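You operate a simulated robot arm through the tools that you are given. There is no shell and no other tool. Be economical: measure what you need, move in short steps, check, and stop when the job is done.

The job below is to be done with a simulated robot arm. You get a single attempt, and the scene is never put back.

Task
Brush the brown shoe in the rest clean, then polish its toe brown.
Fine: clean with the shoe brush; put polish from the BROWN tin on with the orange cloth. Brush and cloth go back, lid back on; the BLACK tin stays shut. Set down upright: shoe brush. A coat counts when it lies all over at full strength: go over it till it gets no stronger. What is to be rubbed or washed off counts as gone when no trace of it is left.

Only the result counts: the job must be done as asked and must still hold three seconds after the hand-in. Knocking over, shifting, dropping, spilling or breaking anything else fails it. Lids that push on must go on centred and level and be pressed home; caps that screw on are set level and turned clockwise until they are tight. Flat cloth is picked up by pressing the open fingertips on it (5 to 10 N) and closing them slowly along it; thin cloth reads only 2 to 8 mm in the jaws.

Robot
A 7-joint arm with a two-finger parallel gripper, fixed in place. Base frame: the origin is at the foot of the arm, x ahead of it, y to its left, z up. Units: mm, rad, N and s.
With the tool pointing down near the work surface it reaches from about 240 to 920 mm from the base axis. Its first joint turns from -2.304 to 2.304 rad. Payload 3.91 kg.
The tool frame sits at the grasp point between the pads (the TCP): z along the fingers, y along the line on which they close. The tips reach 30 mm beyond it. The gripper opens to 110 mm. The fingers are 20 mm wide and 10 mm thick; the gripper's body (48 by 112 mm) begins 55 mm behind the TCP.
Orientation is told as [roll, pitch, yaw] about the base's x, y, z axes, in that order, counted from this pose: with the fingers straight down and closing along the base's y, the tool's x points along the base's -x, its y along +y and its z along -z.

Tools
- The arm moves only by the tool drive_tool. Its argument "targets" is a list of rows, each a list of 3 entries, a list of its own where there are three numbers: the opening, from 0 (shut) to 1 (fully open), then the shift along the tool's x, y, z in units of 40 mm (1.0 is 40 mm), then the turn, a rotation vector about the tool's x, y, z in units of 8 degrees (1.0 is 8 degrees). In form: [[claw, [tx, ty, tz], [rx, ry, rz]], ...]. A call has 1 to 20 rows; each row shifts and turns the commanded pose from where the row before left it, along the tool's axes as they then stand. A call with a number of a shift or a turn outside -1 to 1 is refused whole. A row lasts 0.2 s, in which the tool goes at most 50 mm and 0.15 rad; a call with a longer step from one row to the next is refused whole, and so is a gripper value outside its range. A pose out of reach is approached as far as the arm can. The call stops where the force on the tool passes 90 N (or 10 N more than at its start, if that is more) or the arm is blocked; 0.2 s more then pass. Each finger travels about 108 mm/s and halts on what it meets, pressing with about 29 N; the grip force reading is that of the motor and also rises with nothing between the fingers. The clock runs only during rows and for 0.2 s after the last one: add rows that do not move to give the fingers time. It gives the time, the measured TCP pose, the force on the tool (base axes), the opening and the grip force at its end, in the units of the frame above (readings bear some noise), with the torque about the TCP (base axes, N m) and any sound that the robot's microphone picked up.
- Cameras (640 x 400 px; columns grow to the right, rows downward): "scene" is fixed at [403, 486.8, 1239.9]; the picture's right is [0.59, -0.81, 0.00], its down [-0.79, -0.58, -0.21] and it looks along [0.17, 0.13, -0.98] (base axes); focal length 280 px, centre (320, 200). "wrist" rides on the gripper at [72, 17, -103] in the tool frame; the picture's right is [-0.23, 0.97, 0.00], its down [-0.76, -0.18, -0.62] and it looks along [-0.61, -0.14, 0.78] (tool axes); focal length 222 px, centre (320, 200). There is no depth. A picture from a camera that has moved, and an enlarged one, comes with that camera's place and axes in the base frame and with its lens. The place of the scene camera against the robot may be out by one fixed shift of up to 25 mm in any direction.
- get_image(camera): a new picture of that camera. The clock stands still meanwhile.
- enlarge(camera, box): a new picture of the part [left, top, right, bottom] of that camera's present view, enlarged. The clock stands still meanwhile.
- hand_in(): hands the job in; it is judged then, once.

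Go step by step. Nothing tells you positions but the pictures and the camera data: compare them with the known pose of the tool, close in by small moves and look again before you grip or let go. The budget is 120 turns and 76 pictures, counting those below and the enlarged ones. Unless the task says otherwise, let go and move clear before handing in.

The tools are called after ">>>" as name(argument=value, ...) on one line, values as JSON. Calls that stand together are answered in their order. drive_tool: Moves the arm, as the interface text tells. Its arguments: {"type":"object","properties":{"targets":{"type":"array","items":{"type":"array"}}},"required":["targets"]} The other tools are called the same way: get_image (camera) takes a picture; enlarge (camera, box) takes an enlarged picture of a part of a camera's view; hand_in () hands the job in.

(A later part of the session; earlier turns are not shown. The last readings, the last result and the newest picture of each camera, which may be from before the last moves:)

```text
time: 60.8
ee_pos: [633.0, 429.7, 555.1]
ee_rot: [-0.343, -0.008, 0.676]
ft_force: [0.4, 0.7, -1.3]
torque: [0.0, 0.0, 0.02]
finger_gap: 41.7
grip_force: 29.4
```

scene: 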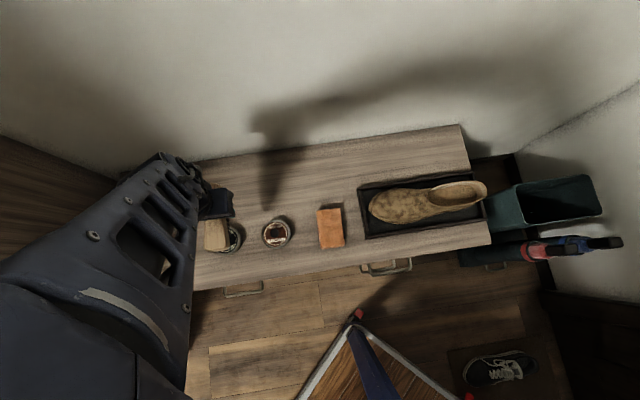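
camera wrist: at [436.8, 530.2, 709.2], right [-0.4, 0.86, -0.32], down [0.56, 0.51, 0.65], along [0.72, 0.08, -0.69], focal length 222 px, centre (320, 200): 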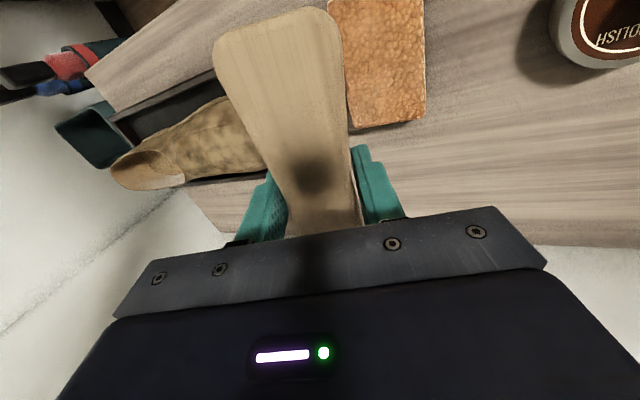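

>>> enlarge(camera="wrist", box=[160, 0, 480, 240])

>>> enlarge(camera="scene", box=[340, 150, 500, 250])

```text
1.67 times, centred on (320, 120) of wrist
camera zoom: at [544.5, 424.1, 648.2], right [-0.4, 0.86, -0.32], down [0.56, 0.51, 0.65], along [0.72, 0.07, -0.69], focal length 370 px, centre (320, 333)
```

zoom: 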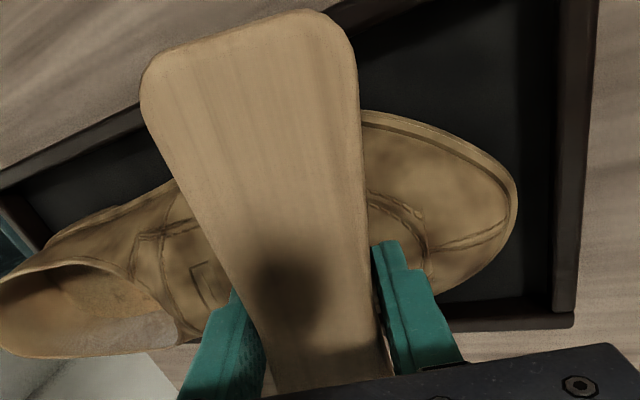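

```text
4.00 times, centred on (420, 200) of scene
camera zoom: at [403.0, 486.8, 1239.9], right [0.59, -0.81, 0.0], down [-0.79, -0.58, -0.21], along [0.17, 0.13, -0.98], focal length 1119 px, centre (-80, 200)
```

zoom: 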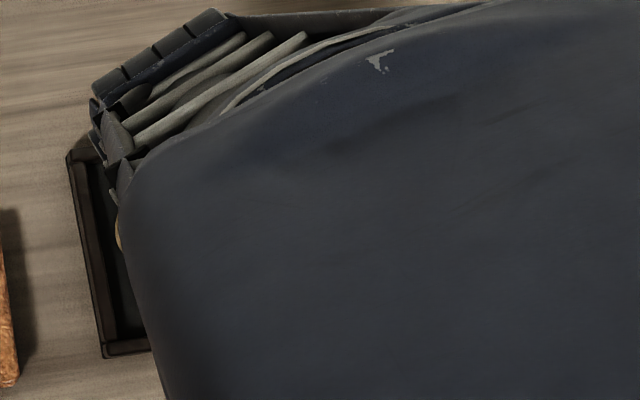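

>>> drive_tool(targets=[[0, [0, 0.014, 0.04], [0, 0, 0]], [0, [0, 0, 0], [0, 0, 0]]])

```text
time: 61.4
ee_pos: [635.0, 429.8, 555.5]
ee_rot: [-0.342, -0.007, 0.676]
ft_force: [-0.6, 0.0, -0.4]
torque: [0.02, -0.05, 0.0]
finger_gap: 41.6
grip_force: 28.7
```

>>> drive_tool(targets=[[0, [0, 0.014, 0.04], [0, 0, 0]], [0, [0, 0, 0], [0, 0, 0]]])

```text
time: 62.0
ee_pos: [633.2, 429.3, 553.0]
ee_rot: [-0.341, -0.008, 0.677]
ft_force: [-4.2, -1.8, 13.3]
torque: [-0.34, -0.2, -0.08]
finger_gap: 41.7
grip_force: 29.0
```

Contact is on the heel-side edge, so the profile is about 15° over the toe half and about 28° at the instep. I'll use a 14° tilt for the toe half and stroke toward the toe.

>>> drive_tool(targets=[[0, [0, 0, -0.08], [-0.75, 0, 0]], [0, [0, 0.3, 0.0], [0, 0, 0]], [0, [0, 0, 0], [0, 0, 0]]])

>>> drive_tool(targets=[[0, [0, 0.01, 0.04], [0, 0, 0]], [0, [0, 0, 0], [0, 0, 0]]])

```text
time: 62.8
ee_pos: [625.1, 440.2, 552.3]
ee_rot: [-0.236, -0.007, 0.676]
ft_force: [1.1, 0.3, -0.5]
torque: [0.03, -0.03, 0.02]
finger_gap: 41.7
grip_force: 28.4
```

```text
time: 63.4
ee_pos: [625.2, 439.8, 551.7]
ee_rot: [-0.237, -0.006, 0.675]
ft_force: [0.5, 0.4, -0.9]
torque: [-0.01, -0.03, 0.01]
finger_gap: 41.8
grip_force: 29.0
```

>>> drive_tool(targets=[[0, [0, 0.01, 0.05], [0, 0, 0]], [0, [0, 0, 0], [0, 0, 0]]])

```text
time: 64.0
ee_pos: [625.9, 440.0, 548.9]
ee_rot: [-0.238, -0.006, 0.675]
ft_force: [-0.4, 0.7, 1.8]
torque: [0.01, 0.06, 0.0]
finger_gap: 41.8
grip_force: 29.2
```

>>> drive_tool(targets=[[0, [0, 0.01, 0.04], [0, 0, 0]], [0, [0, 0, 0], [0, 0, 0]]])

```text
time: 64.6
ee_pos: [625.4, 439.5, 549.6]
ee_rot: [-0.238, -0.009, 0.676]
ft_force: [-4.6, -3.4, 30.1]
torque: [-0.18, 0.11, -0.1]
finger_gap: 41.6
grip_force: 28.9
```

>>> drive_tool(targets=[[0, [0, 0, -0.025], [0, 0, 0]], [0, [0, 0.2, 0], [0, 0, 0]], [0, [0, 0.2, 0], [0, 0, 0]], [0, [0, 0, 0], [0, 0, 0]]])

```text
time: 65.6
ee_pos: [614.7, 453.1, 544.8]
ee_rot: [-0.235, -0.012, 0.676]
ft_force: [7.3, -4.6, 27.1]
torque: [-0.02, 0.03, -0.01]
finger_gap: 41.8
grip_force: 29.2
```

>>> drive_tool(targets=[[0, [0, 0, -0.08], [0, 0, 0]], [0, [0, -0.6, 0], [0, 0, 0]], [0, [0, 0, 0.07], [0, 0, 0]], [0, [0, 0.3, 0], [0, 0, 0]], [0, [0, 0.3, 0], [0, 0, 0]], [0, [0, 0.3, 0], [0, 0, 0]], [0, [0, 0.3, 0], [0, 0, 0]], [0, [0, 0, -0.08], [0, 0, 0]], [0, [0, -0.6, 0], [0, 0, 0]], [0, [0, -0.6, 0], [0, 0, 0]], [0, [0, 0, 0.08], [0, 0, 0]], [0, [0, 0.3, 0], [0, 0, 0]], [0, [0, 0.3, 0], [0, 0, 0]], [0, [0, 0.3, 0], [0, 0, 0]], [0, [0, 0.3, 0], [0, 0, 0]]])

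```text
time: 68.8
ee_pos: [601.5, 469.7, 540.6]
ee_rot: [-0.238, -0.008, 0.674]
ft_force: [6.9, -5.8, 25.8]
torque: [-0.28, -0.13, 0.06]
finger_gap: 41.5
grip_force: 28.9
```

>>> drive_tool(targets=[[0, [0, 0, -1], [0, 0, 0]], [0, [0, 0.5, -1], [0, 0, 0]], [0, [0.3, 0.9, -0.5], [0, 0, 0]], [0, [0, 1, 0], [0, 0, 0]], [0, [0, 0, 0], [0, 0, 0]]])

>>> enlarge(camera="scene", box=[340, 150, 500, 250])

>>> enlarge(camera="wrist", box=[80, 0, 400, 220])

```text
time: 70.0
ee_pos: [517.5, 552.5, 615.9]
ee_rot: [-0.237, -0.006, 0.676]
ft_force: [-0.2, 0.3, -0.5]
torque: [0.05, 0.0, -0.05]
finger_gap: 41.5
grip_force: 29.2
```

```text
4.00 times, centred on (420, 200) of scene
camera zoom: at [403.0, 486.8, 1239.9], right [0.59, -0.81, 0.0], down [-0.79, -0.58, -0.21], along [0.17, 0.13, -0.98], focal length 1119 px, centre (-80, 200)
```

zoom: 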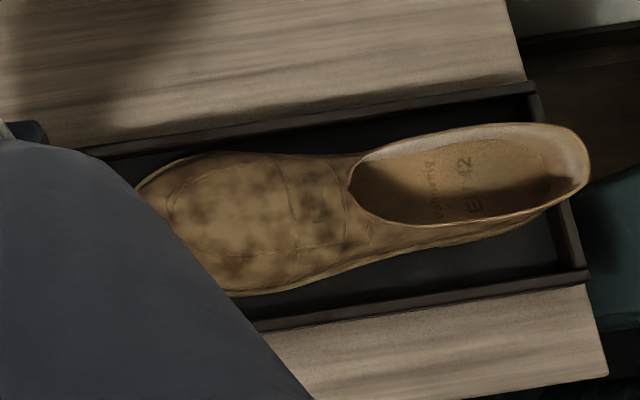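

```text
1.82 times, centred on (240, 110) of wrist
camera zoom: at [435.6, 539.7, 711.9], right [-0.41, 0.88, -0.23], down [0.61, 0.45, 0.65], along [0.68, 0.13, -0.72], focal length 404 px, centre (466, 364)
```

zoom: 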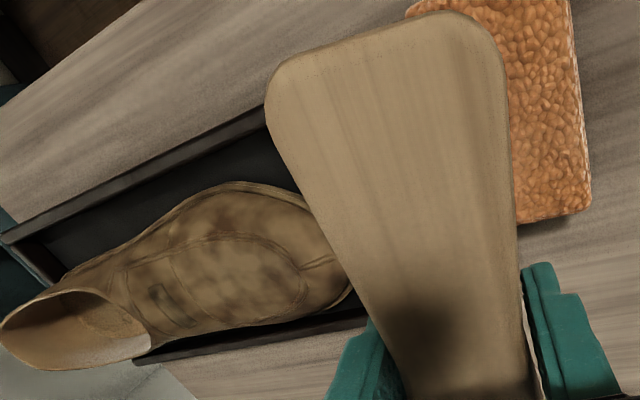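

>>> drive_tool(targets=[[0, [0, -1, 0], [0, 0, 0]], [0, [-0.3, -0.9, 0.5], [0, 0, 0]], [0, [0, -0.5, 1], [0, 0, 0]], [0, [0, 0, 0.97], [0, 0, 0]], [0, [0, -0.6, 0], [0, 0, 0]], [0, [0, -0.6, 0], [0, 0, 0]], [0, [0, 0.6, 0], [0, 0, 0]], [0, [0, 0.6, 0], [0, 0, 0]], [0, [0, -0.6, 0], [0, 0, 0]], [0, [0, -0.6, 0], [0, 0, 0]], [0, [0, 0.6, 0], [0, 0, 0]], [0, [0, 0.6, 0], [0, 0, 0]], [0, [0, -0.6, 0], [0, 0, 0]], [0, [0, -0.6, 0], [0, 0, 0]], [0, [0, 0.6, 0], [0, 0, 0]], [0, [0, 0.6, 0], [0, 0, 0]], [0, [0, -0.6, 0], [0, 0, 0]], [0, [0, 0, 0], [0, 0, 0]]])

>>> drive_tool(targets=[[0, [0, 0, 0.012], [0, 0, 0]], [0, [0, 0, 0], [0, 0, 0]]])

```text
time: 73.8
ee_pos: [615.6, 452.4, 546.0]
ee_rot: [-0.239, -0.006, 0.677]
ft_force: [0.3, 0.0, -1.6]
torque: [0.01, -0.01, 0.01]
finger_gap: 41.7
grip_force: 29.3
```

```text
time: 74.4
ee_pos: [615.8, 452.6, 546.2]
ee_rot: [-0.238, -0.007, 0.676]
ft_force: [-0.2, -0.4, -1.3]
torque: [0.02, -0.01, 0.01]
finger_gap: 41.7
grip_force: 29.2
```

>>> drive_tool(targets=[[0, [0, 0, 0.03], [0, 0, 0]], [0, [0, 0, 0], [0, 0, 0]]])

```text
time: 75.0
ee_pos: [616.1, 451.7, 545.1]
ee_rot: [-0.238, -0.007, 0.676]
ft_force: [-2.2, 0.3, 6.5]
torque: [0.05, 0.2, 0.04]
finger_gap: 41.5
grip_force: 29.5
```

>>> drive_tool(targets=[[0, [0, 0, 0.01], [0, 0, 0]], [0, [0, 0.6, 0], [0, 0, 0]], [0, [0, -0.6, 0], [0, 0, 0]], [0, [0, -0.6, 0], [0, 0, 0]], [0, [0, 0.6, 0], [0, 0, 0]], [0, [0, 0.6, 0], [0, 0, 0]], [0, [0, -0.6, 0], [0, 0, 0]], [0, [0, -0.6, 0], [0, 0, 0]], [0, [0, 0.6, 0], [0, 0, 0]], [0, [0, 0.6, 0], [0, 0, 0]], [0, [0, -0.6, 0], [0, 0, 0]], [0, [0, 0, 0], [0, 0, 0]]])

>>> drive_tool(targets=[[0, [0, -0.6, 0], [0, 0, 0]], [0, [0, 0, 0], [0, 0, 0]]])

>>> drive_tool(targets=[[0, [0, 0.6, 0], [0, 0, 0]], [0, [0, 0.6, 0], [0, 0, 0]], [0, [0, 0, 0], [0, 0, 0]]])

```text
time: 77.6
ee_pos: [614.9, 452.9, 543.8]
ee_rot: [-0.235, -0.005, 0.679]
ft_force: [-7.6, 8.0, 10.0]
torque: [0.41, 0.45, -0.04]
finger_gap: 41.6
grip_force: 29.0
```

```text
time: 78.2
ee_pos: [627.7, 435.0, 549.8]
ee_rot: [-0.235, -0.007, 0.68]
ft_force: [-25.0, 26.2, 10.5]
torque: [0.27, 0.26, 0.03]
finger_gap: 41.3
grip_force: 28.8
```

```text
time: 79.0
ee_pos: [601.3, 471.1, 539.7]
ee_rot: [-0.237, -0.006, 0.676]
ft_force: [0.2, 1.0, 18.0]
torque: [-0.05, 0.01, -0.04]
finger_gap: 41.5
grip_force: 28.8
```

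The brush has slipped again and the fingertips are close to the instep. I'll go back home to regrip with the full 42 mm offset, then use light force.

>>> drive_tool(targets=[[0, [0, 0, -1], [0, 0, 0]], [0, [0, 0, -0.8], [-0.85, 0, 0]], [0, [0, 0, -0.7], [-0.9, 0, 0]], [0, [0, 0, 0], [0, 0, -0.64]], [0, [0.096, 0.995, 0], [0, 0, 0]], [0, [0.096, 0.995, 0], [0, 0, 0]], [0, [0.096, 0.995, 0], [0, 0, 0]], [0, [0.096, 0.995, 0], [0, 0, 0]], [0, [0.096, 0.995, 0], [0, 0, 0]], [0, [0.096, 0.995, 0], [0, 0, 0]], [0, [0.096, 0.995, 0], [0, 0, 0]], [0, [0.096, 0.995, 0], [0, 0, 0]], [0, [0.096, 0.995, 0], [0, 0, 0]], [0, [0.096, 0.995, 0], [0, 0, 0]], [0, [0.096, 0.995, 0], [0, 0, 0]], [0, [0.096, 0.995, 0], [0, 0, 0]], [0, [0.096, 0.995, 0], [0, 0, 0]], [0, [0, 0, 0], [0, 0, 0]]])

>>> enlarge(camera="scene", box=[340, 150, 500, 250])

```text
time: 82.8
ee_pos: [192.4, 824.3, 641.1]
ee_rot: [0.008, -0.006, 0.765]
ft_force: [-0.9, -0.7, -1.9]
torque: [0.02, -0.02, 0.01]
finger_gap: 41.6
grip_force: 28.7
```

```text
4.00 times, centred on (420, 200) of scene
camera zoom: at [403.0, 486.8, 1239.9], right [0.59, -0.81, 0.0], down [-0.79, -0.58, -0.21], along [0.17, 0.13, -0.98], focal length 1119 px, centre (-80, 200)
```

zoom: 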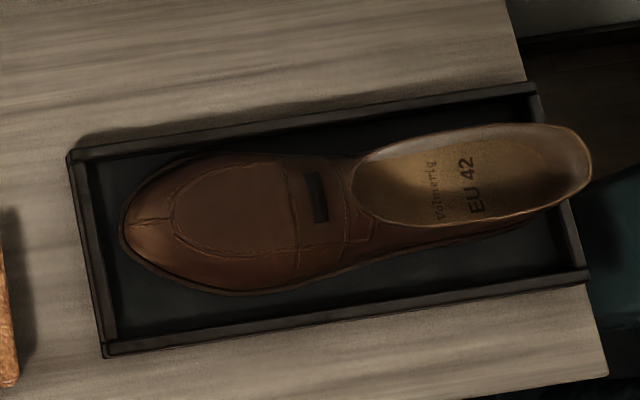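

The shoe now looks brown and clean. I'll check closely for any trace before putting the brush down.

>>> enlarge(camera="scene", box=[365, 175, 445, 230])

>>> drive_tool(targets=[[0, [0, 0.1, 1], [0, 0, 0]], [0, [0, 0, 1], [0, 0, 0]], [0, [0, 0, 1], [0, 0, 0]], [0, [0, 0, 0.25], [0, 0, 0]], [0, [0, 0, 0], [0, 0, 0]]])

```text
7.27 times, centred on (405, 202) of scene
camera zoom: at [403.0, 486.8, 1239.9], right [0.59, -0.81, 0.0], down [-0.79, -0.58, -0.21], along [0.17, 0.13, -0.98], focal length 2035 px, centre (-298, 182)
```

zoom: 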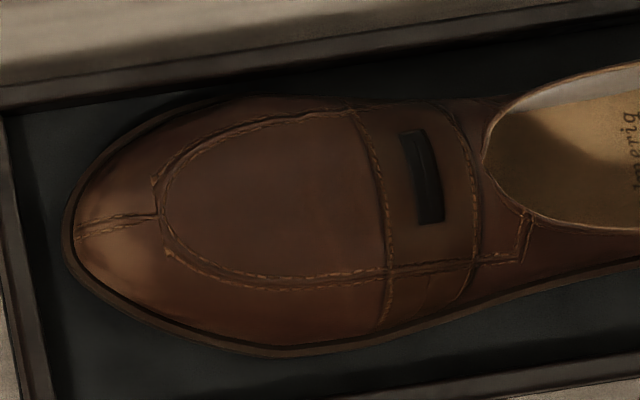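

```text
time: 84.0
ee_pos: [192.2, 828.8, 509.6]
ee_rot: [0.005, -0.008, 0.766]
ft_force: [0.8, 0.1, -1.0]
torque: [-0.03, -0.05, -0.01]
finger_gap: 41.7
grip_force: 28.9
```

>>> drive_tool(targets=[[0, [0, 0, 0.06], [0, 0, 0]], [0, [0, 0, 0.05], [0, 0, 0]], [0, [0, 0, 0], [0, 0, 0]]])

>>> drive_tool(targets=[[0.4, [0, 0, 0], [0, 0, 0]], [0.45, [0, 0, 0], [0, 0, 0]], [0.6, [0, 0, 0], [0, 0, 0]], [0.7, [0, 0, 0], [0, 0, 0]], [0.7, [0, 0, -0.5], [0, 0, 0]], [0.7, [0, 0, -1], [0, 0, 0]], [0.7, [0, 0, -1], [0, 0, 0]], [0.7, [0, 0, 0], [0, 0, 0]]])

>>> get_image(camera="wrist")

```text
time: 84.8
ee_pos: [190.0, 831.9, 505.5]
ee_rot: [0.008, -0.007, 0.763]
ft_force: [-0.1, 0.0, -0.4]
torque: [-0.01, -0.02, 0.02]
finger_gap: 41.6
grip_force: 28.3
```

```text
time: 86.6
ee_pos: [189.8, 830.7, 605.6]
ee_rot: [0.009, -0.007, 0.762]
ft_force: [0.0, 0.0, 0.1]
torque: [0.03, -0.04, -0.01]
finger_gap: 76.8
grip_force: 0.1
```

```text
40 pictures are left
camera wrist: at [126.2, 791.9, 709.0], right [-0.51, 0.86, 0.01], down [0.67, 0.39, 0.63], along [0.54, 0.32, -0.78], focal length 222 px, centre (320, 200)
```

wrist: 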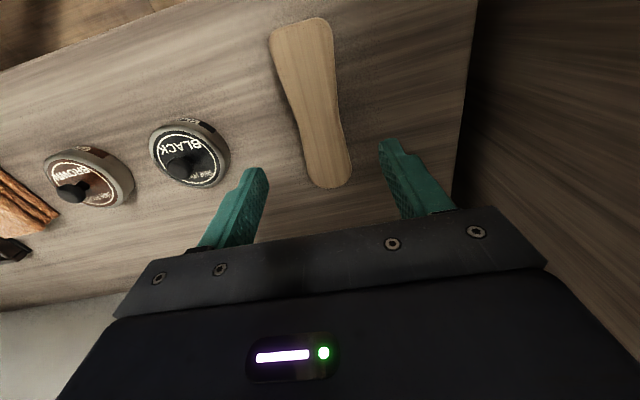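

Brush is back upright in its place. Next I'll go and look at the BROWN tin.

>>> drive_tool(targets=[[0.7, [0.25, -0.95, 0], [0, 0, 0]], [0.7, [0.25, -0.95, 0], [0, 0, 0]], [0.7, [0.25, -0.95, 0], [0, 0, 0]], [0.7, [0.25, -0.95, 0], [0, 0, 0]], [0.7, [0.25, -0.95, 0], [0, 0, 0]], [0.7, [0.25, -0.95, 0], [0, 0, 0]], [0.7, [0.25, -0.95, 0], [0, 0, 0]], [0.7, [0, -0.3, 0], [0, 0, 0]], [0.7, [0, 0, 0], [0, 0, 0]]])

>>> enlarge(camera="wrist", box=[160, 40, 480, 240])

```text
time: 88.6
ee_pos: [332.7, 580.5, 603.2]
ee_rot: [0.007, -0.008, 0.763]
ft_force: [-0.5, 0.1, -0.2]
torque: [0.0, -0.01, 0.01]
finger_gap: 77.3
grip_force: 0.1
```

```text
2.00 times, centred on (320, 140) of wrist
camera zoom: at [268.2, 542.4, 707.3], right [-0.51, 0.86, 0.01], down [0.67, 0.39, 0.63], along [0.54, 0.32, -0.78], focal length 444 px, centre (320, 320)
```

zoom: 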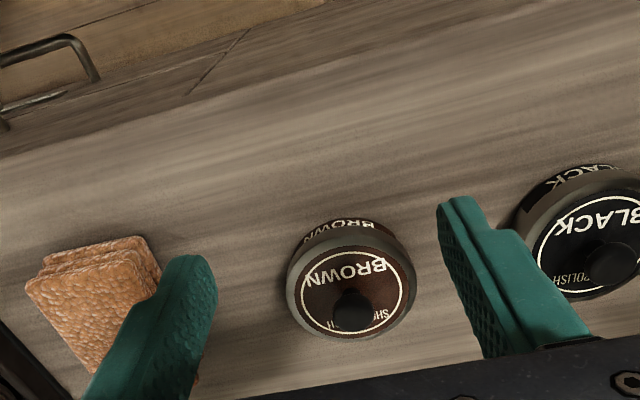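

>>> drive_tool(targets=[[0.5, [-0.975, 0.025, 0.5], [0, 0, 0]], [0.5, [-0.975, 0.025, 0.5], [0, 0, 0]], [0.5, [0, 0, 0], [0, 0, 0]]])

>>> enlarge(camera="wrist", box=[160, 40, 480, 240])

>>> enlarge(camera="scene", box=[200, 190, 360, 290])

```text
time: 89.4
ee_pos: [387.9, 635.5, 564.0]
ee_rot: [0.006, -0.008, 0.762]
ft_force: [0.1, -0.4, -1.6]
torque: [-0.04, 0.01, 0.01]
finger_gap: 54.8
grip_force: 0.0
```

```text
2.00 times, centred on (320, 140) of wrist
camera zoom: at [323.7, 597.8, 668.3], right [-0.51, 0.86, 0.01], down [0.67, 0.39, 0.63], along [0.54, 0.33, -0.78], focal length 444 px, centre (320, 320)
```

zoom: 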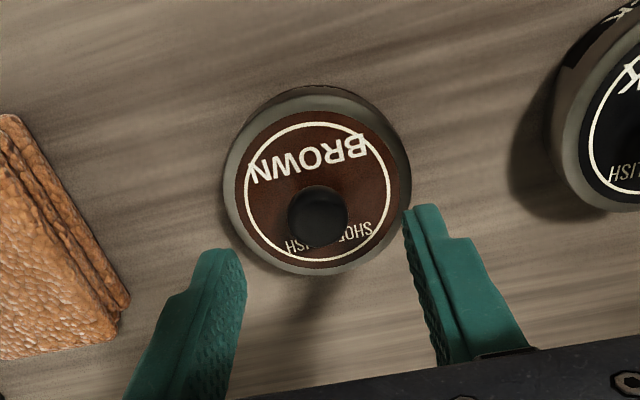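

```text
4.00 times, centred on (280, 240) of scene
camera zoom: at [403.0, 486.8, 1239.9], right [0.59, -0.81, 0.0], down [-0.79, -0.58, -0.21], along [0.17, 0.13, -0.98], focal length 1119 px, centre (480, 40)
```

zoom: 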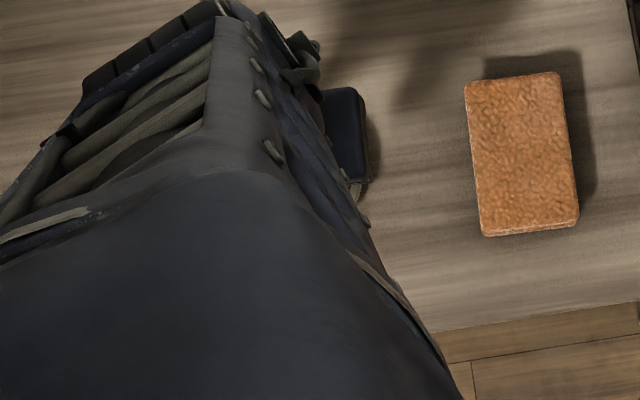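

Lid centre ≈(386,637), lid top z≈498, knob top ≈519. I'll lower over the knob and grip it.

>>> drive_tool(targets=[[0.5, [0, 0.06, 0.5], [0, 0, 0]], [0.5, [0, 0, 0.3], [0, 0, 0]], [0.4, [0, 0, 0], [0, 0, 0]], [0.3, [0, 0, 0], [0, 0, 0]], [0.2, [0, 0, 0], [0, 0, 0]], [0.1, [0, 0, 0], [0, 0, 0]], [0, [0, 0, 0], [0, 0, 0]], [0, [0, 0, 0], [0, 0, 0]]])

>>> enlarge(camera="wrist", box=[160, 40, 480, 240])

```text
time: 91.2
ee_pos: [385.4, 636.9, 530.8]
ee_rot: [0.009, -0.007, 0.762]
ft_force: [1.2, -0.4, 0.0]
torque: [-0.03, 0.02, 0.04]
finger_gap: 21.3
grip_force: 28.7
heard: snap
```

```text
2.00 times, centred on (320, 140) of wrist
camera zoom: at [321.5, 599.6, 635.9], right [-0.51, 0.86, 0.01], down [0.67, 0.39, 0.63], along [0.54, 0.32, -0.78], focal length 444 px, centre (320, 320)
```

zoom: 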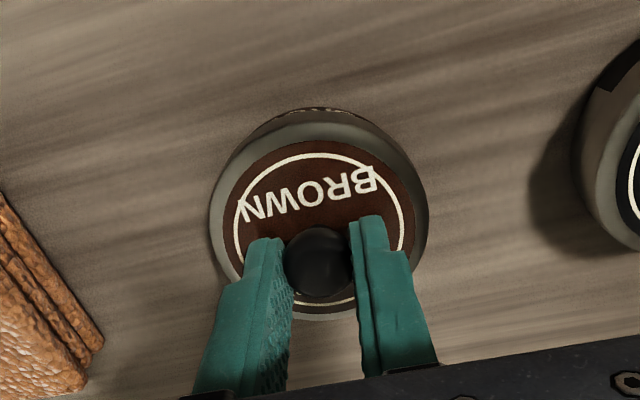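

>>> drive_tool(targets=[[0, [0, 0, -0.1], [0, 0, 0]], [0, [0, 0, -0.2], [0, 0, 0]], [0, [0, 0, -0.5], [0, 0, 0]], [0, [0, 0, -0.5], [0, 0, 0]], [0, [0, 0, -0.7], [0, 0, 0]], [0, [0, 0, 0], [0, 0, 0]]])

>>> get_image(camera="wrist")

```text
time: 92.6
ee_pos: [386.0, 637.1, 611.6]
ee_rot: [0.007, -0.006, 0.762]
ft_force: [1.0, 0.2, 0.4]
torque: [0.01, 0.01, 0.01]
finger_gap: 21.5
grip_force: 29.1
```

```text
35 pictures are left
camera wrist: at [320.8, 599.0, 715.9], right [-0.51, 0.86, 0.01], down [0.67, 0.39, 0.63], along [0.54, 0.32, -0.78], focal length 222 px, centre (320, 200)
```

wrist: 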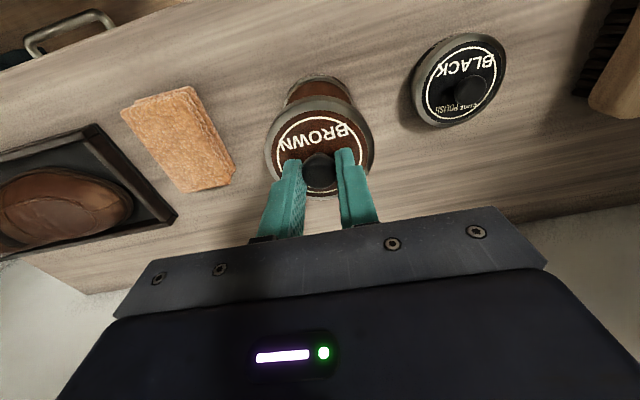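

>>> drive_tool(targets=[[0, [-0.8, 0, 0], [0, 0, 0]], [0, [-0.8, 0, 0], [0, 0, 0]], [0, [-0.8, 0, 0], [0, 0, 0]], [0, [0, 0, 0.9], [0, 0, 0]], [0, [0, 0, 0.8], [0, 0, 0]], [0, [0, 0, 0.4], [0, 0, 0]], [0, [0, 0, 0], [0, 0, 0]]])

>>> enlarge(camera="wrist", box=[120, 0, 520, 240])

>>> drive_tool(targets=[[0, [0, 0, 0.1], [0, 0, 0]], [0, [0, 0, 0], [0, 0, 0]]])

```text
time: 94.2
ee_pos: [454.8, 705.6, 526.9]
ee_rot: [0.007, -0.008, 0.76]
ft_force: [0.6, -0.6, -0.2]
torque: [-0.01, -0.01, 0.02]
finger_gap: 21.1
grip_force: 29.4
```

```text
1.60 times, centred on (320, 120) of wrist
camera zoom: at [390.5, 667.0, 631.6], right [-0.51, 0.86, 0.01], down [0.67, 0.39, 0.63], along [0.54, 0.32, -0.78], focal length 355 px, centre (320, 328)
```

zoom: 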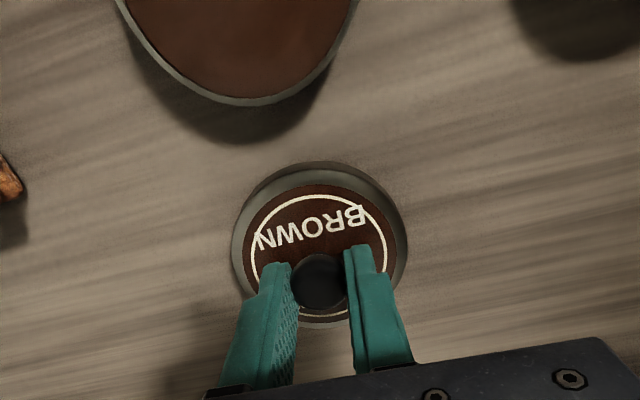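

```text
time: 94.8
ee_pos: [455.5, 705.4, 524.0]
ee_rot: [0.007, -0.006, 0.763]
ft_force: [0.5, 0.1, 0.2]
torque: [0.01, 0.01, 0.01]
finger_gap: 21.1
grip_force: 29.1
```

>>> drive_tool(targets=[[0, [0, 0, 0.1], [0, 0, 0]], [0, [0, 0, 0], [0, 0, 0]]])

```text
time: 95.4
ee_pos: [454.9, 704.0, 520.0]
ee_rot: [0.006, -0.007, 0.762]
ft_force: [-0.8, 0.8, -0.4]
torque: [0.02, 0.0, 0.02]
finger_gap: 21.2
grip_force: 28.9
```

>>> drive_tool(targets=[[0, [0, 0, 0.08], [0, 0, 0]], [0, [0, 0, 0], [0, 0, 0]]])

>>> drive_tool(targets=[[0, [0, 0, 0.05], [0, 0, 0]], [0, [0, 0, 0], [0, 0, 0]]])

```text
time: 96.0
ee_pos: [455.0, 704.7, 516.6]
ee_rot: [0.006, -0.009, 0.763]
ft_force: [-0.1, -0.1, 0.0]
torque: [0.01, -0.05, 0.05]
finger_gap: 21.4
grip_force: 29.4
```

```text
time: 96.6
ee_pos: [454.1, 705.7, 516.7]
ee_rot: [0.006, -0.007, 0.763]
ft_force: [-4.6, -8.9, 27.6]
torque: [-0.34, 0.18, -0.02]
finger_gap: 21.3
grip_force: 28.7
```

>>> drive_tool(targets=[[0, [0, 0, -0.05], [0, 0, 0]], [0.3, [0, 0, 0], [0, 0, 0]], [0.5, [0, 0, 0], [0, 0, 0]], [0.6, [0, 0, -0.5], [0, 0, 0]], [0.6, [0, 0, -1], [0, 0, 0]], [0.6, [0, 0, -0.6], [0, 0, 0]], [0.6, [0.6, -0.4, 0], [0, 0, 0]], [0.6, [0.7, -0.7, 0], [0, 0, 0]], [0.6, [0.7, -0.7, 0], [0, 0, 0]], [0.6, [0.7, -0.7, 0], [0, 0, 0]], [0.6, [0.5, 0, 0], [0, 0, 0]], [0.6, [0.5, 0, 0], [0, 0, 0]], [0.6, [0, 0, 0], [0, 0, 0]]])

>>> get_image(camera="wrist")

```text
time: 99.4
ee_pos: [416.7, 529.8, 598.0]
ee_rot: [0.007, -0.009, 0.763]
ft_force: [-0.4, -1.0, 0.1]
torque: [0.0, -0.01, 0.0]
finger_gap: 65.8
grip_force: 0.1
```

```text
33 pictures are left
camera wrist: at [351.5, 491.0, 702.3], right [-0.51, 0.86, 0.01], down [0.67, 0.39, 0.63], along [0.54, 0.32, -0.78], focal length 222 px, centre (320, 200)
```

wrist: 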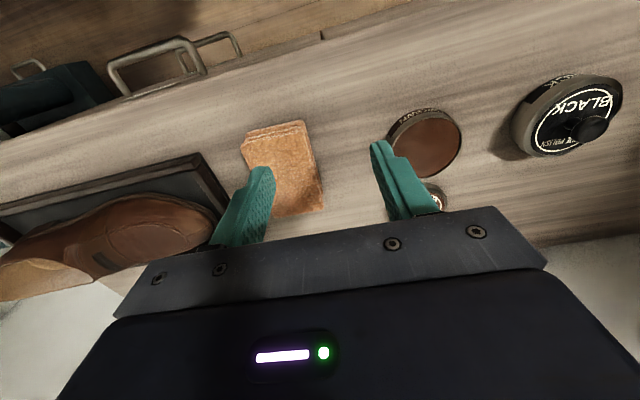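

>>> enlarge(camera="wrist", box=[220, 90, 380, 220])

>>> enlarge(camera="scene", box=[200, 150, 360, 270])

```text
3.08 times, centred on (300, 155) of wrist
camera zoom: at [351.5, 491.0, 702.3], right [-0.51, 0.86, 0.01], down [0.67, 0.39, 0.63], along [0.54, 0.32, -0.78], focal length 684 px, centre (382, 338)
```

zoom: 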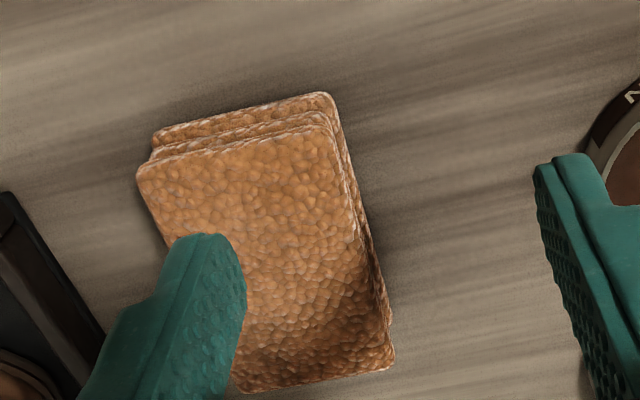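

```text
3.33 times, centred on (280, 210) of scene
camera zoom: at [403.0, 486.8, 1239.9], right [0.59, -0.81, 0.0], down [-0.79, -0.58, -0.21], along [0.17, 0.13, -0.98], focal length 933 px, centre (453, 167)
```

zoom: 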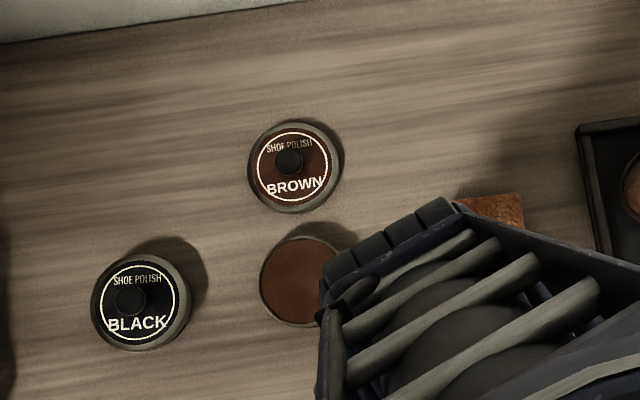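

>>> drive_tool(targets=[[0.85, [-0.695, -0.644, 0.4], [0, 0, -0.1]], [0.85, [-0.695, -0.644, 0.4], [0, 0, 0]], [0.85, [0, 0, 0], [0, 0, 0]]])

>>> get_image(camera="wrist")

```text
time: 100.2
ee_pos: [491.7, 530.4, 567.7]
ee_rot: [0.008, -0.008, 0.778]
ft_force: [0.2, 0.5, -0.4]
torque: [-0.01, -0.01, 0.05]
finger_gap: 93.5
grip_force: 0.0
```

```text
30 pictures are left
camera wrist: at [428.3, 491.4, 671.0], right [-0.52, 0.85, 0.01], down [0.67, 0.4, 0.63], along [0.53, 0.33, -0.78], focal length 222 px, centre (320, 200)
```

wrist: 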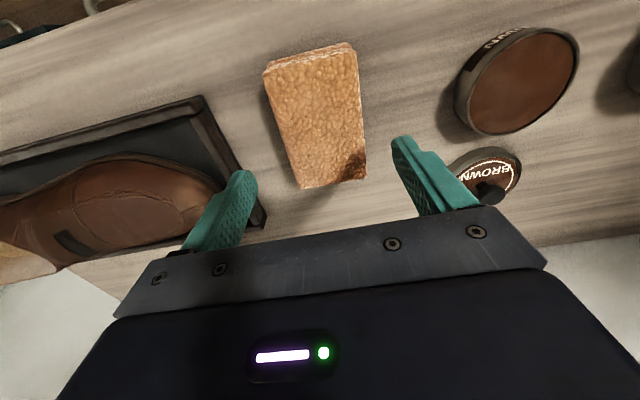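

Cloth is a folded pad ≈60×101×29 mm centred ≈(484,530). I'll lower around its middle and grip it across the short side.

>>> drive_tool(targets=[[0.85, [0.12, 0.13, 0.6], [0, 0, 0.1]], [0.85, [0, 0, 0.6], [0, 0, 0]], [0.85, [0, 0, 0.2], [0, 0, 0]], [0.7, [0, 0, 0], [0, 0, 0]], [0.6, [0, 0, 0], [0, 0, 0]], [0.5, [0, 0, 0], [0, 0, 0]], [0.4, [0, 0, 0], [0, 0, 0]], [0.3, [0, 0, 0], [0, 0, 0]], [0.2, [0, 0, 0], [0, 0, 0]], [0.2, [0, 0, 0], [0, 0, 0]]])

>>> enlarge(camera="wrist", box=[160, 0, 480, 240])

```text
time: 102.4
ee_pos: [485.5, 533.1, 511.3]
ee_rot: [0.007, -0.006, 0.762]
ft_force: [0.0, -0.3, 0.0]
torque: [0.0, 0.02, 0.01]
finger_gap: 63.8
grip_force: 28.8
```

```text
1.67 times, centred on (320, 120) of wrist
camera zoom: at [420.9, 493.6, 615.3], right [-0.51, 0.86, 0.01], down [0.67, 0.39, 0.63], along [0.54, 0.32, -0.78], focal length 370 px, centre (320, 333)
```

zoom: 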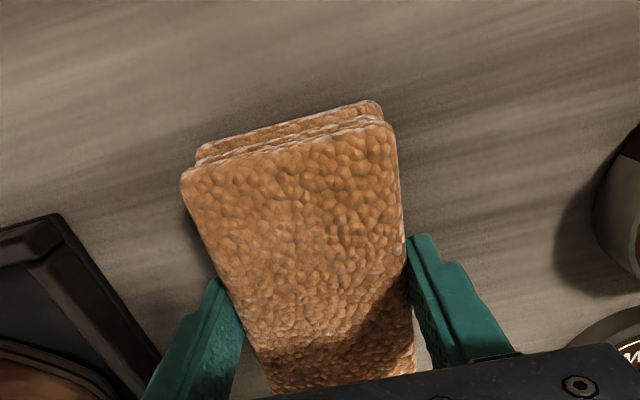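

Pad held at 63.8 mm. I'll lift it and carry it over the open BROWN tin.

>>> drive_tool(targets=[[0.2, [0, 0, -0.5], [0, 0, 0]], [0.2, [0, 0, -0.9], [0, 0, 0]], [0.2, [0, 0.9, 0], [0, 0, 0]], [0.2, [0, 0.9, 0], [0, 0, 0]], [0.2, [0, 0.9, 0], [0, 0, 0]], [0.2, [0, 0.9, 0], [0, 0, 0]], [0.2, [0, 0, 0], [0, 0, 0]]])

>>> get_image(camera="wrist")

```text
time: 104.0
ee_pos: [384.5, 637.7, 569.4]
ee_rot: [0.007, -0.007, 0.763]
ft_force: [-0.4, -0.1, -0.7]
torque: [-0.04, 0.0, 0.01]
finger_gap: 63.6
grip_force: 28.7
```

```text
28 pictures are left
camera wrist: at [321.7, 598.7, 672.5], right [-0.51, 0.86, 0.01], down [0.67, 0.39, 0.63], along [0.54, 0.32, -0.78], focal length 222 px, centre (320, 200)
```

wrist: 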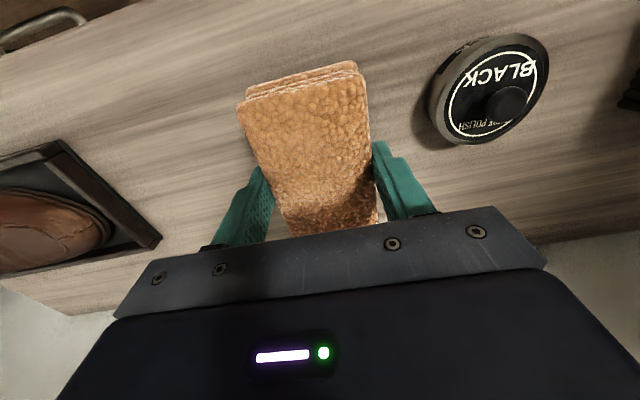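

>>> drive_tool(targets=[[0.2, [0, 0, 0.4], [0, 0, 0]], [0.2, [0, 0, 0.25], [0, 0, 0]], [0.2, [0, 0, 0], [0, 0, 0]]])

>>> drive_tool(targets=[[0.2, [0, 0, 0.08], [0, 0, 0]], [0.2, [0, 0, 0], [0, 0, 0]]])

```text
time: 104.8
ee_pos: [387.3, 635.3, 541.9]
ee_rot: [0.007, -0.006, 0.763]
ft_force: [0.2, 0.3, -0.5]
torque: [0.01, 0.0, -0.07]
finger_gap: 63.7
grip_force: 28.6
```

```text
time: 105.4
ee_pos: [385.8, 636.0, 539.3]
ee_rot: [0.008, -0.006, 0.761]
ft_force: [-0.7, -0.5, -0.3]
torque: [-0.03, 0.03, -0.02]
finger_gap: 64.1
grip_force: 29.2
```

>>> drive_tool(targets=[[0.2, [0, 0, 0.08], [0, 0, 0]], [0.2, [0, 0, 0], [0, 0, 0]]])

>>> drive_tool(targets=[[0.2, [0, 0, 0.05], [0, 0, 0]], [0.2, [0, 0, 0], [0, 0, 0]]])

```text
time: 106.0
ee_pos: [385.5, 636.4, 535.7]
ee_rot: [0.007, -0.007, 0.762]
ft_force: [0.2, 0.9, -1.1]
torque: [0.04, -0.01, 0.0]
finger_gap: 63.6
grip_force: 29.5
```

```text
time: 106.6
ee_pos: [386.2, 636.7, 532.8]
ee_rot: [0.008, -0.007, 0.762]
ft_force: [0.3, 0.7, -0.1]
torque: [-0.01, -0.03, 0.01]
finger_gap: 63.4
grip_force: 29.2
```

>>> drive_tool(targets=[[0.2, [0, 0, 0.05], [0, 0, 0]], [0.2, [0, 0, 0], [0, 0, 0]]])

>>> drive_tool(targets=[[0.2, [0, 0, 0.04], [0, 0, 0]], [0.2, [0, 0, 0], [0, 0, 0]]])

```text
time: 107.2
ee_pos: [385.8, 636.5, 533.2]
ee_rot: [0.007, -0.008, 0.762]
ft_force: [-1.4, -5.0, 26.7]
torque: [-0.51, -0.04, -0.02]
finger_gap: 63.6
grip_force: 29.1
```

```text
time: 107.8
ee_pos: [386.9, 638.1, 531.7]
ee_rot: [0.008, -0.01, 0.763]
ft_force: [1.5, 0.4, 37.5]
torque: [-0.08, -0.28, 0.02]
finger_gap: 63.4
grip_force: 29.3
```

>>> drive_tool(targets=[[0.2, [0, 0, -0.05], [0, 0, 0]], [0.2, [0, 0, 0], [0, 0, 0]], [0.2, [0, 0, 0], [0, 0, 0.15]], [0.2, [0, 0, 0], [0, 0, -0.3]], [0.2, [0, 0, 0], [0, 0, 0.15]], [0.2, [0, 0, -0.5], [0, 0, 0]], [0.2, [0, 0, -1], [0, 0, 0]], [0.2, [0, -1, 0], [0, 0, 0]], [0.2, [0, -1, 0], [0, 0, 0]], [0.2, [0, 0, 0], [0, 0, 0]]])

>>> get_image(camera="wrist")

>>> enlarge(camera="scene", box=[200, 170, 360, 270])

```text
time: 110.0
ee_pos: [441.3, 576.7, 591.2]
ee_rot: [0.008, -0.007, 0.764]
ft_force: [-0.3, -0.4, 0.6]
torque: [0.02, 0.02, -0.02]
finger_gap: 63.9
grip_force: 29.1
```

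```text
27 pictures are left
camera wrist: at [376.3, 539.0, 695.0], right [-0.51, 0.86, 0.01], down [0.67, 0.39, 0.63], along [0.54, 0.32, -0.78], focal length 222 px, centre (320, 200)
```

wrist: 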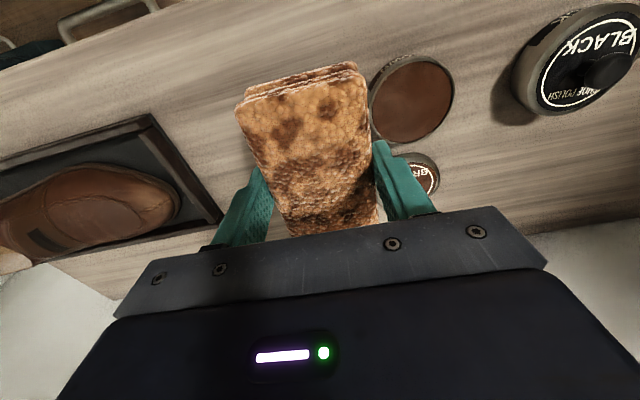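

```text
4.00 times, centred on (280, 220) of scene
camera zoom: at [403.0, 486.8, 1239.9], right [0.59, -0.81, 0.0], down [-0.79, -0.58, -0.21], along [0.17, 0.13, -0.98], focal length 1119 px, centre (480, 120)
```

zoom: 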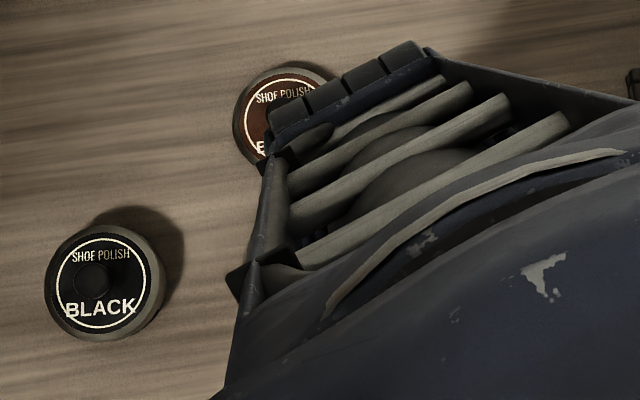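

The cloth is loaded with brown polish. I'll carry it to the toe and match the slope.

>>> drive_tool(targets=[[0.2, [0, 0, -0.7], [0, 0, 0]], [0.2, [-0.174, -0.897, 0], [0, 0, 0]], [0.2, [-0.174, -0.897, 0], [0, 0, 0]], [0.2, [-0.174, -0.897, 0], [0, 0, 0]], [0.2, [-0.174, -0.897, 0], [0, 0, 0]], [0.2, [-0.174, -0.897, 0], [0, 0, 0]], [0.2, [-0.174, -0.897, 0], [0, 0, 0]], [0.2, [0, 0, 0], [0, 0, 0.6]], [0.2, [0, 0, 0], [0.9, 0, 0]], [0.2, [0, 0, 0], [0.85, 0, 0]], [0.2, [0, 0.2, 0.8], [0, 0, 0]], [0.2, [0, 0.07, 0.3], [0, 0, 0]], [0.2, [0, 0, 0], [0, 0, 0]]])

>>> get_image(camera="wrist")

```text
time: 112.8
ee_pos: [620.6, 449.6, 573.2]
ee_rot: [-0.237, -0.007, 0.679]
ft_force: [0.0, 0.3, -1.1]
torque: [0.02, 0.0, 0.01]
finger_gap: 63.7
grip_force: 29.3
```

```text
25 pictures are left
camera wrist: at [537.8, 437.1, 670.2], right [-0.42, 0.88, -0.23], down [0.61, 0.45, 0.65], along [0.68, 0.13, -0.72], focal length 222 px, centre (320, 200)
```

wrist: 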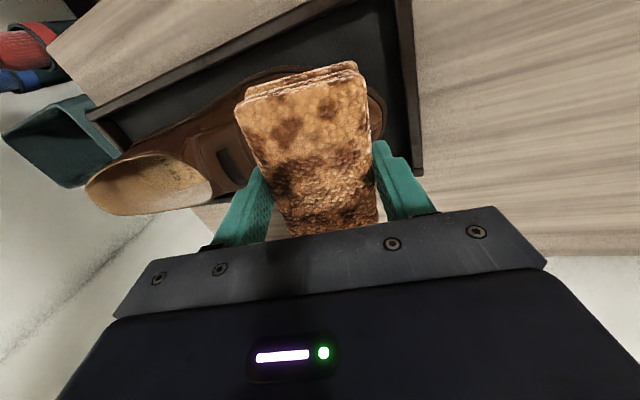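

>>> drive_tool(targets=[[0.2, [0, 0.07, 0.28], [0, 0, 0]], [0.2, [0, 0, 0], [0, 0, 0]]])

>>> drive_tool(targets=[[0.2, [0, 0.012, 0.05], [0, 0, 0]], [0.2, [0, 0, 0], [0, 0, 0]]])

>>> drive_tool(targets=[[0.2, [0, 0.01, 0.04], [0, 0, 0]], [0.2, [0, 0, 0], [0, 0, 0]]])

```text
time: 113.4
ee_pos: [620.6, 450.5, 560.4]
ee_rot: [-0.238, -0.007, 0.679]
ft_force: [0.6, -0.1, -0.5]
torque: [0.03, -0.02, 0.02]
finger_gap: 64.1
grip_force: 29.2
```

```text
time: 114.0
ee_pos: [619.9, 451.1, 559.4]
ee_rot: [-0.238, -0.008, 0.68]
ft_force: [1.3, 0.1, -1.2]
torque: [0.01, -0.01, -0.04]
finger_gap: 63.9
grip_force: 28.8
```

```text
time: 114.6
ee_pos: [619.1, 450.7, 557.4]
ee_rot: [-0.237, -0.006, 0.679]
ft_force: [-0.7, -0.3, 0.4]
torque: [0.01, -0.03, 0.02]
finger_gap: 63.7
grip_force: 29.3
```

>>> drive_tool(targets=[[0.2, [0, 0.01, 0.04], [0, 0, 0]], [0.2, [0, 0, 0], [0, 0, 0]]])

>>> drive_tool(targets=[[0.2, [0, 0.006, 0.025], [0, 0, 0]], [0.2, [0, 0, 0], [0, 0, 0]]])

```text
time: 115.2
ee_pos: [620.2, 451.0, 555.8]
ee_rot: [-0.238, -0.007, 0.678]
ft_force: [-0.6, -0.7, 0.4]
torque: [-0.01, 0.0, -0.01]
finger_gap: 63.6
grip_force: 30.1
```

```text
time: 115.8
ee_pos: [619.9, 450.8, 556.0]
ee_rot: [-0.237, -0.006, 0.678]
ft_force: [-1.4, 0.2, 6.2]
torque: [0.1, 0.19, 0.01]
finger_gap: 63.6
grip_force: 28.5
```

>>> drive_tool(targets=[[0.2, [0, 0, 0.015], [0, 0, 0]], [0.2, [0, 0, 0], [0, 0, 0]]])

>>> enlarge(camera="wrist", box=[220, 40, 420, 200])

```text
time: 116.4
ee_pos: [620.7, 451.1, 555.1]
ee_rot: [-0.235, -0.01, 0.679]
ft_force: [-3.0, 2.1, 16.7]
torque: [0.28, 0.49, -0.04]
finger_gap: 63.5
grip_force: 29.3
```

```text
2.50 times, centred on (320, 120) of wrist
camera zoom: at [537.9, 437.7, 652.0], right [-0.42, 0.88, -0.23], down [0.61, 0.45, 0.65], along [0.68, 0.13, -0.72], focal length 555 px, centre (320, 400)
```

zoom: 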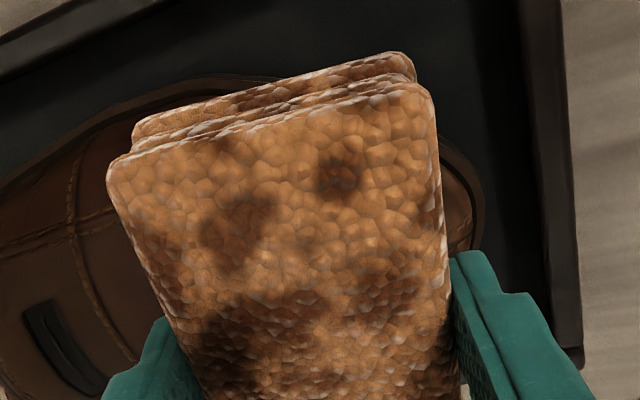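

>>> drive_tool(targets=[[0.2, [0, 0, -0.05], [-0.75, 0, 0]], [0.2, [0, 0, 0], [0, 0, 0]]])

>>> drive_tool(targets=[[0.2, [0, 0.005, 0.04], [0, 0, 0]], [0.2, [0, 0, 0], [0, 0, 0]]])

```text
time: 117.0
ee_pos: [619.3, 452.2, 556.9]
ee_rot: [-0.13, -0.006, 0.678]
ft_force: [-0.3, 0.2, -0.5]
torque: [-0.02, 0.02, 0.0]
finger_gap: 63.5
grip_force: 29.4
```

```text
time: 117.6
ee_pos: [620.1, 450.5, 555.4]
ee_rot: [-0.131, -0.006, 0.68]
ft_force: [-2.0, 0.7, 6.9]
torque: [-0.22, -0.11, -0.07]
finger_gap: 63.8
grip_force: 29.3
```

>>> drive_tool(targets=[[0.2, [0, 0, -0.02], [0.375, 0, 0]], [0.2, [0, 0.003, 0.025], [0, 0, 0]], [0.2, [0, 0, 0], [0, 0, 0]]])

```text
time: 118.4
ee_pos: [620.5, 450.8, 554.1]
ee_rot: [-0.184, -0.007, 0.68]
ft_force: [-0.8, 0.3, 1.1]
torque: [-0.03, -0.02, 0.0]
finger_gap: 63.9
grip_force: 28.9
```

>>> drive_tool(targets=[[0.2, [0, 0, 0.02], [0, 0, 0]], [0.2, [0, 0.35, 0], [0, 0, 0]], [0.2, [0, -0.35, 0], [0, 0, 0]], [0.2, [0, -0.35, 0], [0, 0, 0]], [0.2, [0, 0.35, 0], [0, 0, 0]], [0.2, [0, 0.35, 0], [0, 0, 0]], [0.2, [0, -0.35, 0], [0, 0, 0]], [0.2, [0, 0, 0], [0, 0, 0]]])

>>> enlarge(camera="wrist", box=[160, 20, 480, 220])

```text
time: 120.2
ee_pos: [618.7, 451.7, 553.7]
ee_rot: [-0.184, -0.006, 0.678]
ft_force: [-1.3, 0.4, 0.0]
torque: [0.01, -0.02, 0.01]
finger_gap: 63.8
grip_force: 28.6
```

```text
2.00 times, centred on (320, 120) of wrist
camera zoom: at [540.8, 433.2, 652.7], right [-0.42, 0.89, -0.18], down [0.63, 0.43, 0.65], along [0.65, 0.16, -0.74], focal length 444 px, centre (320, 360)
```

zoom: 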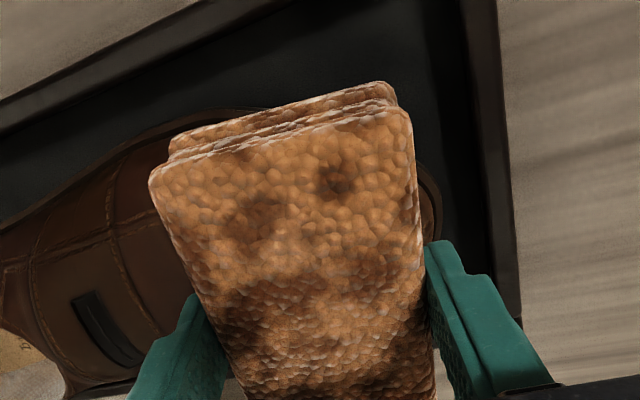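

>>> drive_tool(targets=[[0.2, [0, 0, 0.025], [0, 0, 0]], [0.2, [0, 0, 0], [0, 0, 0]]])

```text
time: 120.8
ee_pos: [620.0, 451.3, 552.8]
ee_rot: [-0.186, -0.007, 0.679]
ft_force: [-7.0, -0.7, 14.9]
torque: [-0.23, 0.15, -0.03]
finger_gap: 63.8
grip_force: 29.2
```

>>> drive_tool(targets=[[0.2, [0, 0.35, 0], [0, 0, 0]], [0.2, [0, 0.35, 0], [0, 0, 0]], [0.2, [0, -0.35, 0], [0, 0, 0]], [0.2, [0, -0.35, 0], [0, 0, 0]], [0.2, [0, -0.3, 0], [0, 0, 0]], [0.2, [0, 0.3, 0], [0, 0, 0]], [0.2, [0, 0.35, 0], [0, 0, 0]], [0.2, [0, 0.35, 0], [0, 0, 0]], [0.2, [0, -0.35, 0], [0, 0, 0]], [0.2, [0, -0.35, 0], [0, 0, 0]], [0.2, [0, 0, 0], [0, 0, 0]]])

>>> drive_tool(targets=[[0.2, [0, 0, -1], [0, 0, 0]], [0.2, [0, 0.5, -1], [0, 0, 0]], [0.2, [0, 1, 0], [0, 0, 0]], [0.2, [0, 1, 0], [0, 0, 0]], [0.2, [0, 1, 0], [0, 0, 0]], [0.2, [0, 1, 0], [0, 0, 0]], [0.2, [0, 0, 0], [0, 0, 0]]])

>>> enlarge(camera="scene", box=[345, 160, 465, 240])

>>> get_image(camera="wrist")

```text
time: 123.2
ee_pos: [620.8, 452.2, 552.7]
ee_rot: [-0.183, -0.008, 0.678]
ft_force: [-12.0, 11.5, 18.1]
torque: [0.75, 0.94, -0.09]
finger_gap: 63.8
grip_force: 29.0
```

```text
time: 124.8
ee_pos: [501.4, 600.1, 597.1]
ee_rot: [-0.186, -0.007, 0.678]
ft_force: [0.2, -0.1, -1.2]
torque: [0.02, 0.01, 0.03]
finger_gap: 63.9
grip_force: 29.0
```

```text
5.00 times, centred on (405, 200) of scene
camera zoom: at [403.0, 486.8, 1239.9], right [0.59, -0.81, 0.0], down [-0.79, -0.58, -0.21], along [0.17, 0.13, -0.98], focal length 1399 px, centre (-105, 200)
```

zoom: 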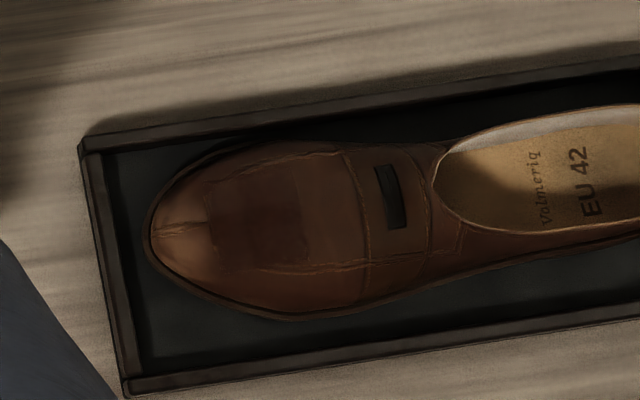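

```text
21 pictures are left
camera wrist: at [421.7, 582.1, 696.5], right [-0.42, 0.89, -0.18], down [0.63, 0.43, 0.65], along [0.65, 0.16, -0.74], focal length 222 px, centre (320, 200)
```

wrist: 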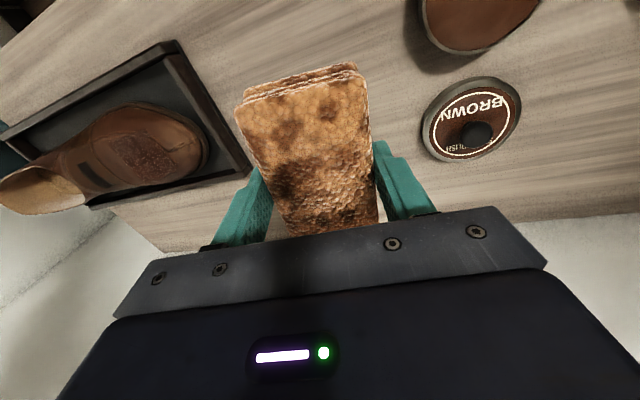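

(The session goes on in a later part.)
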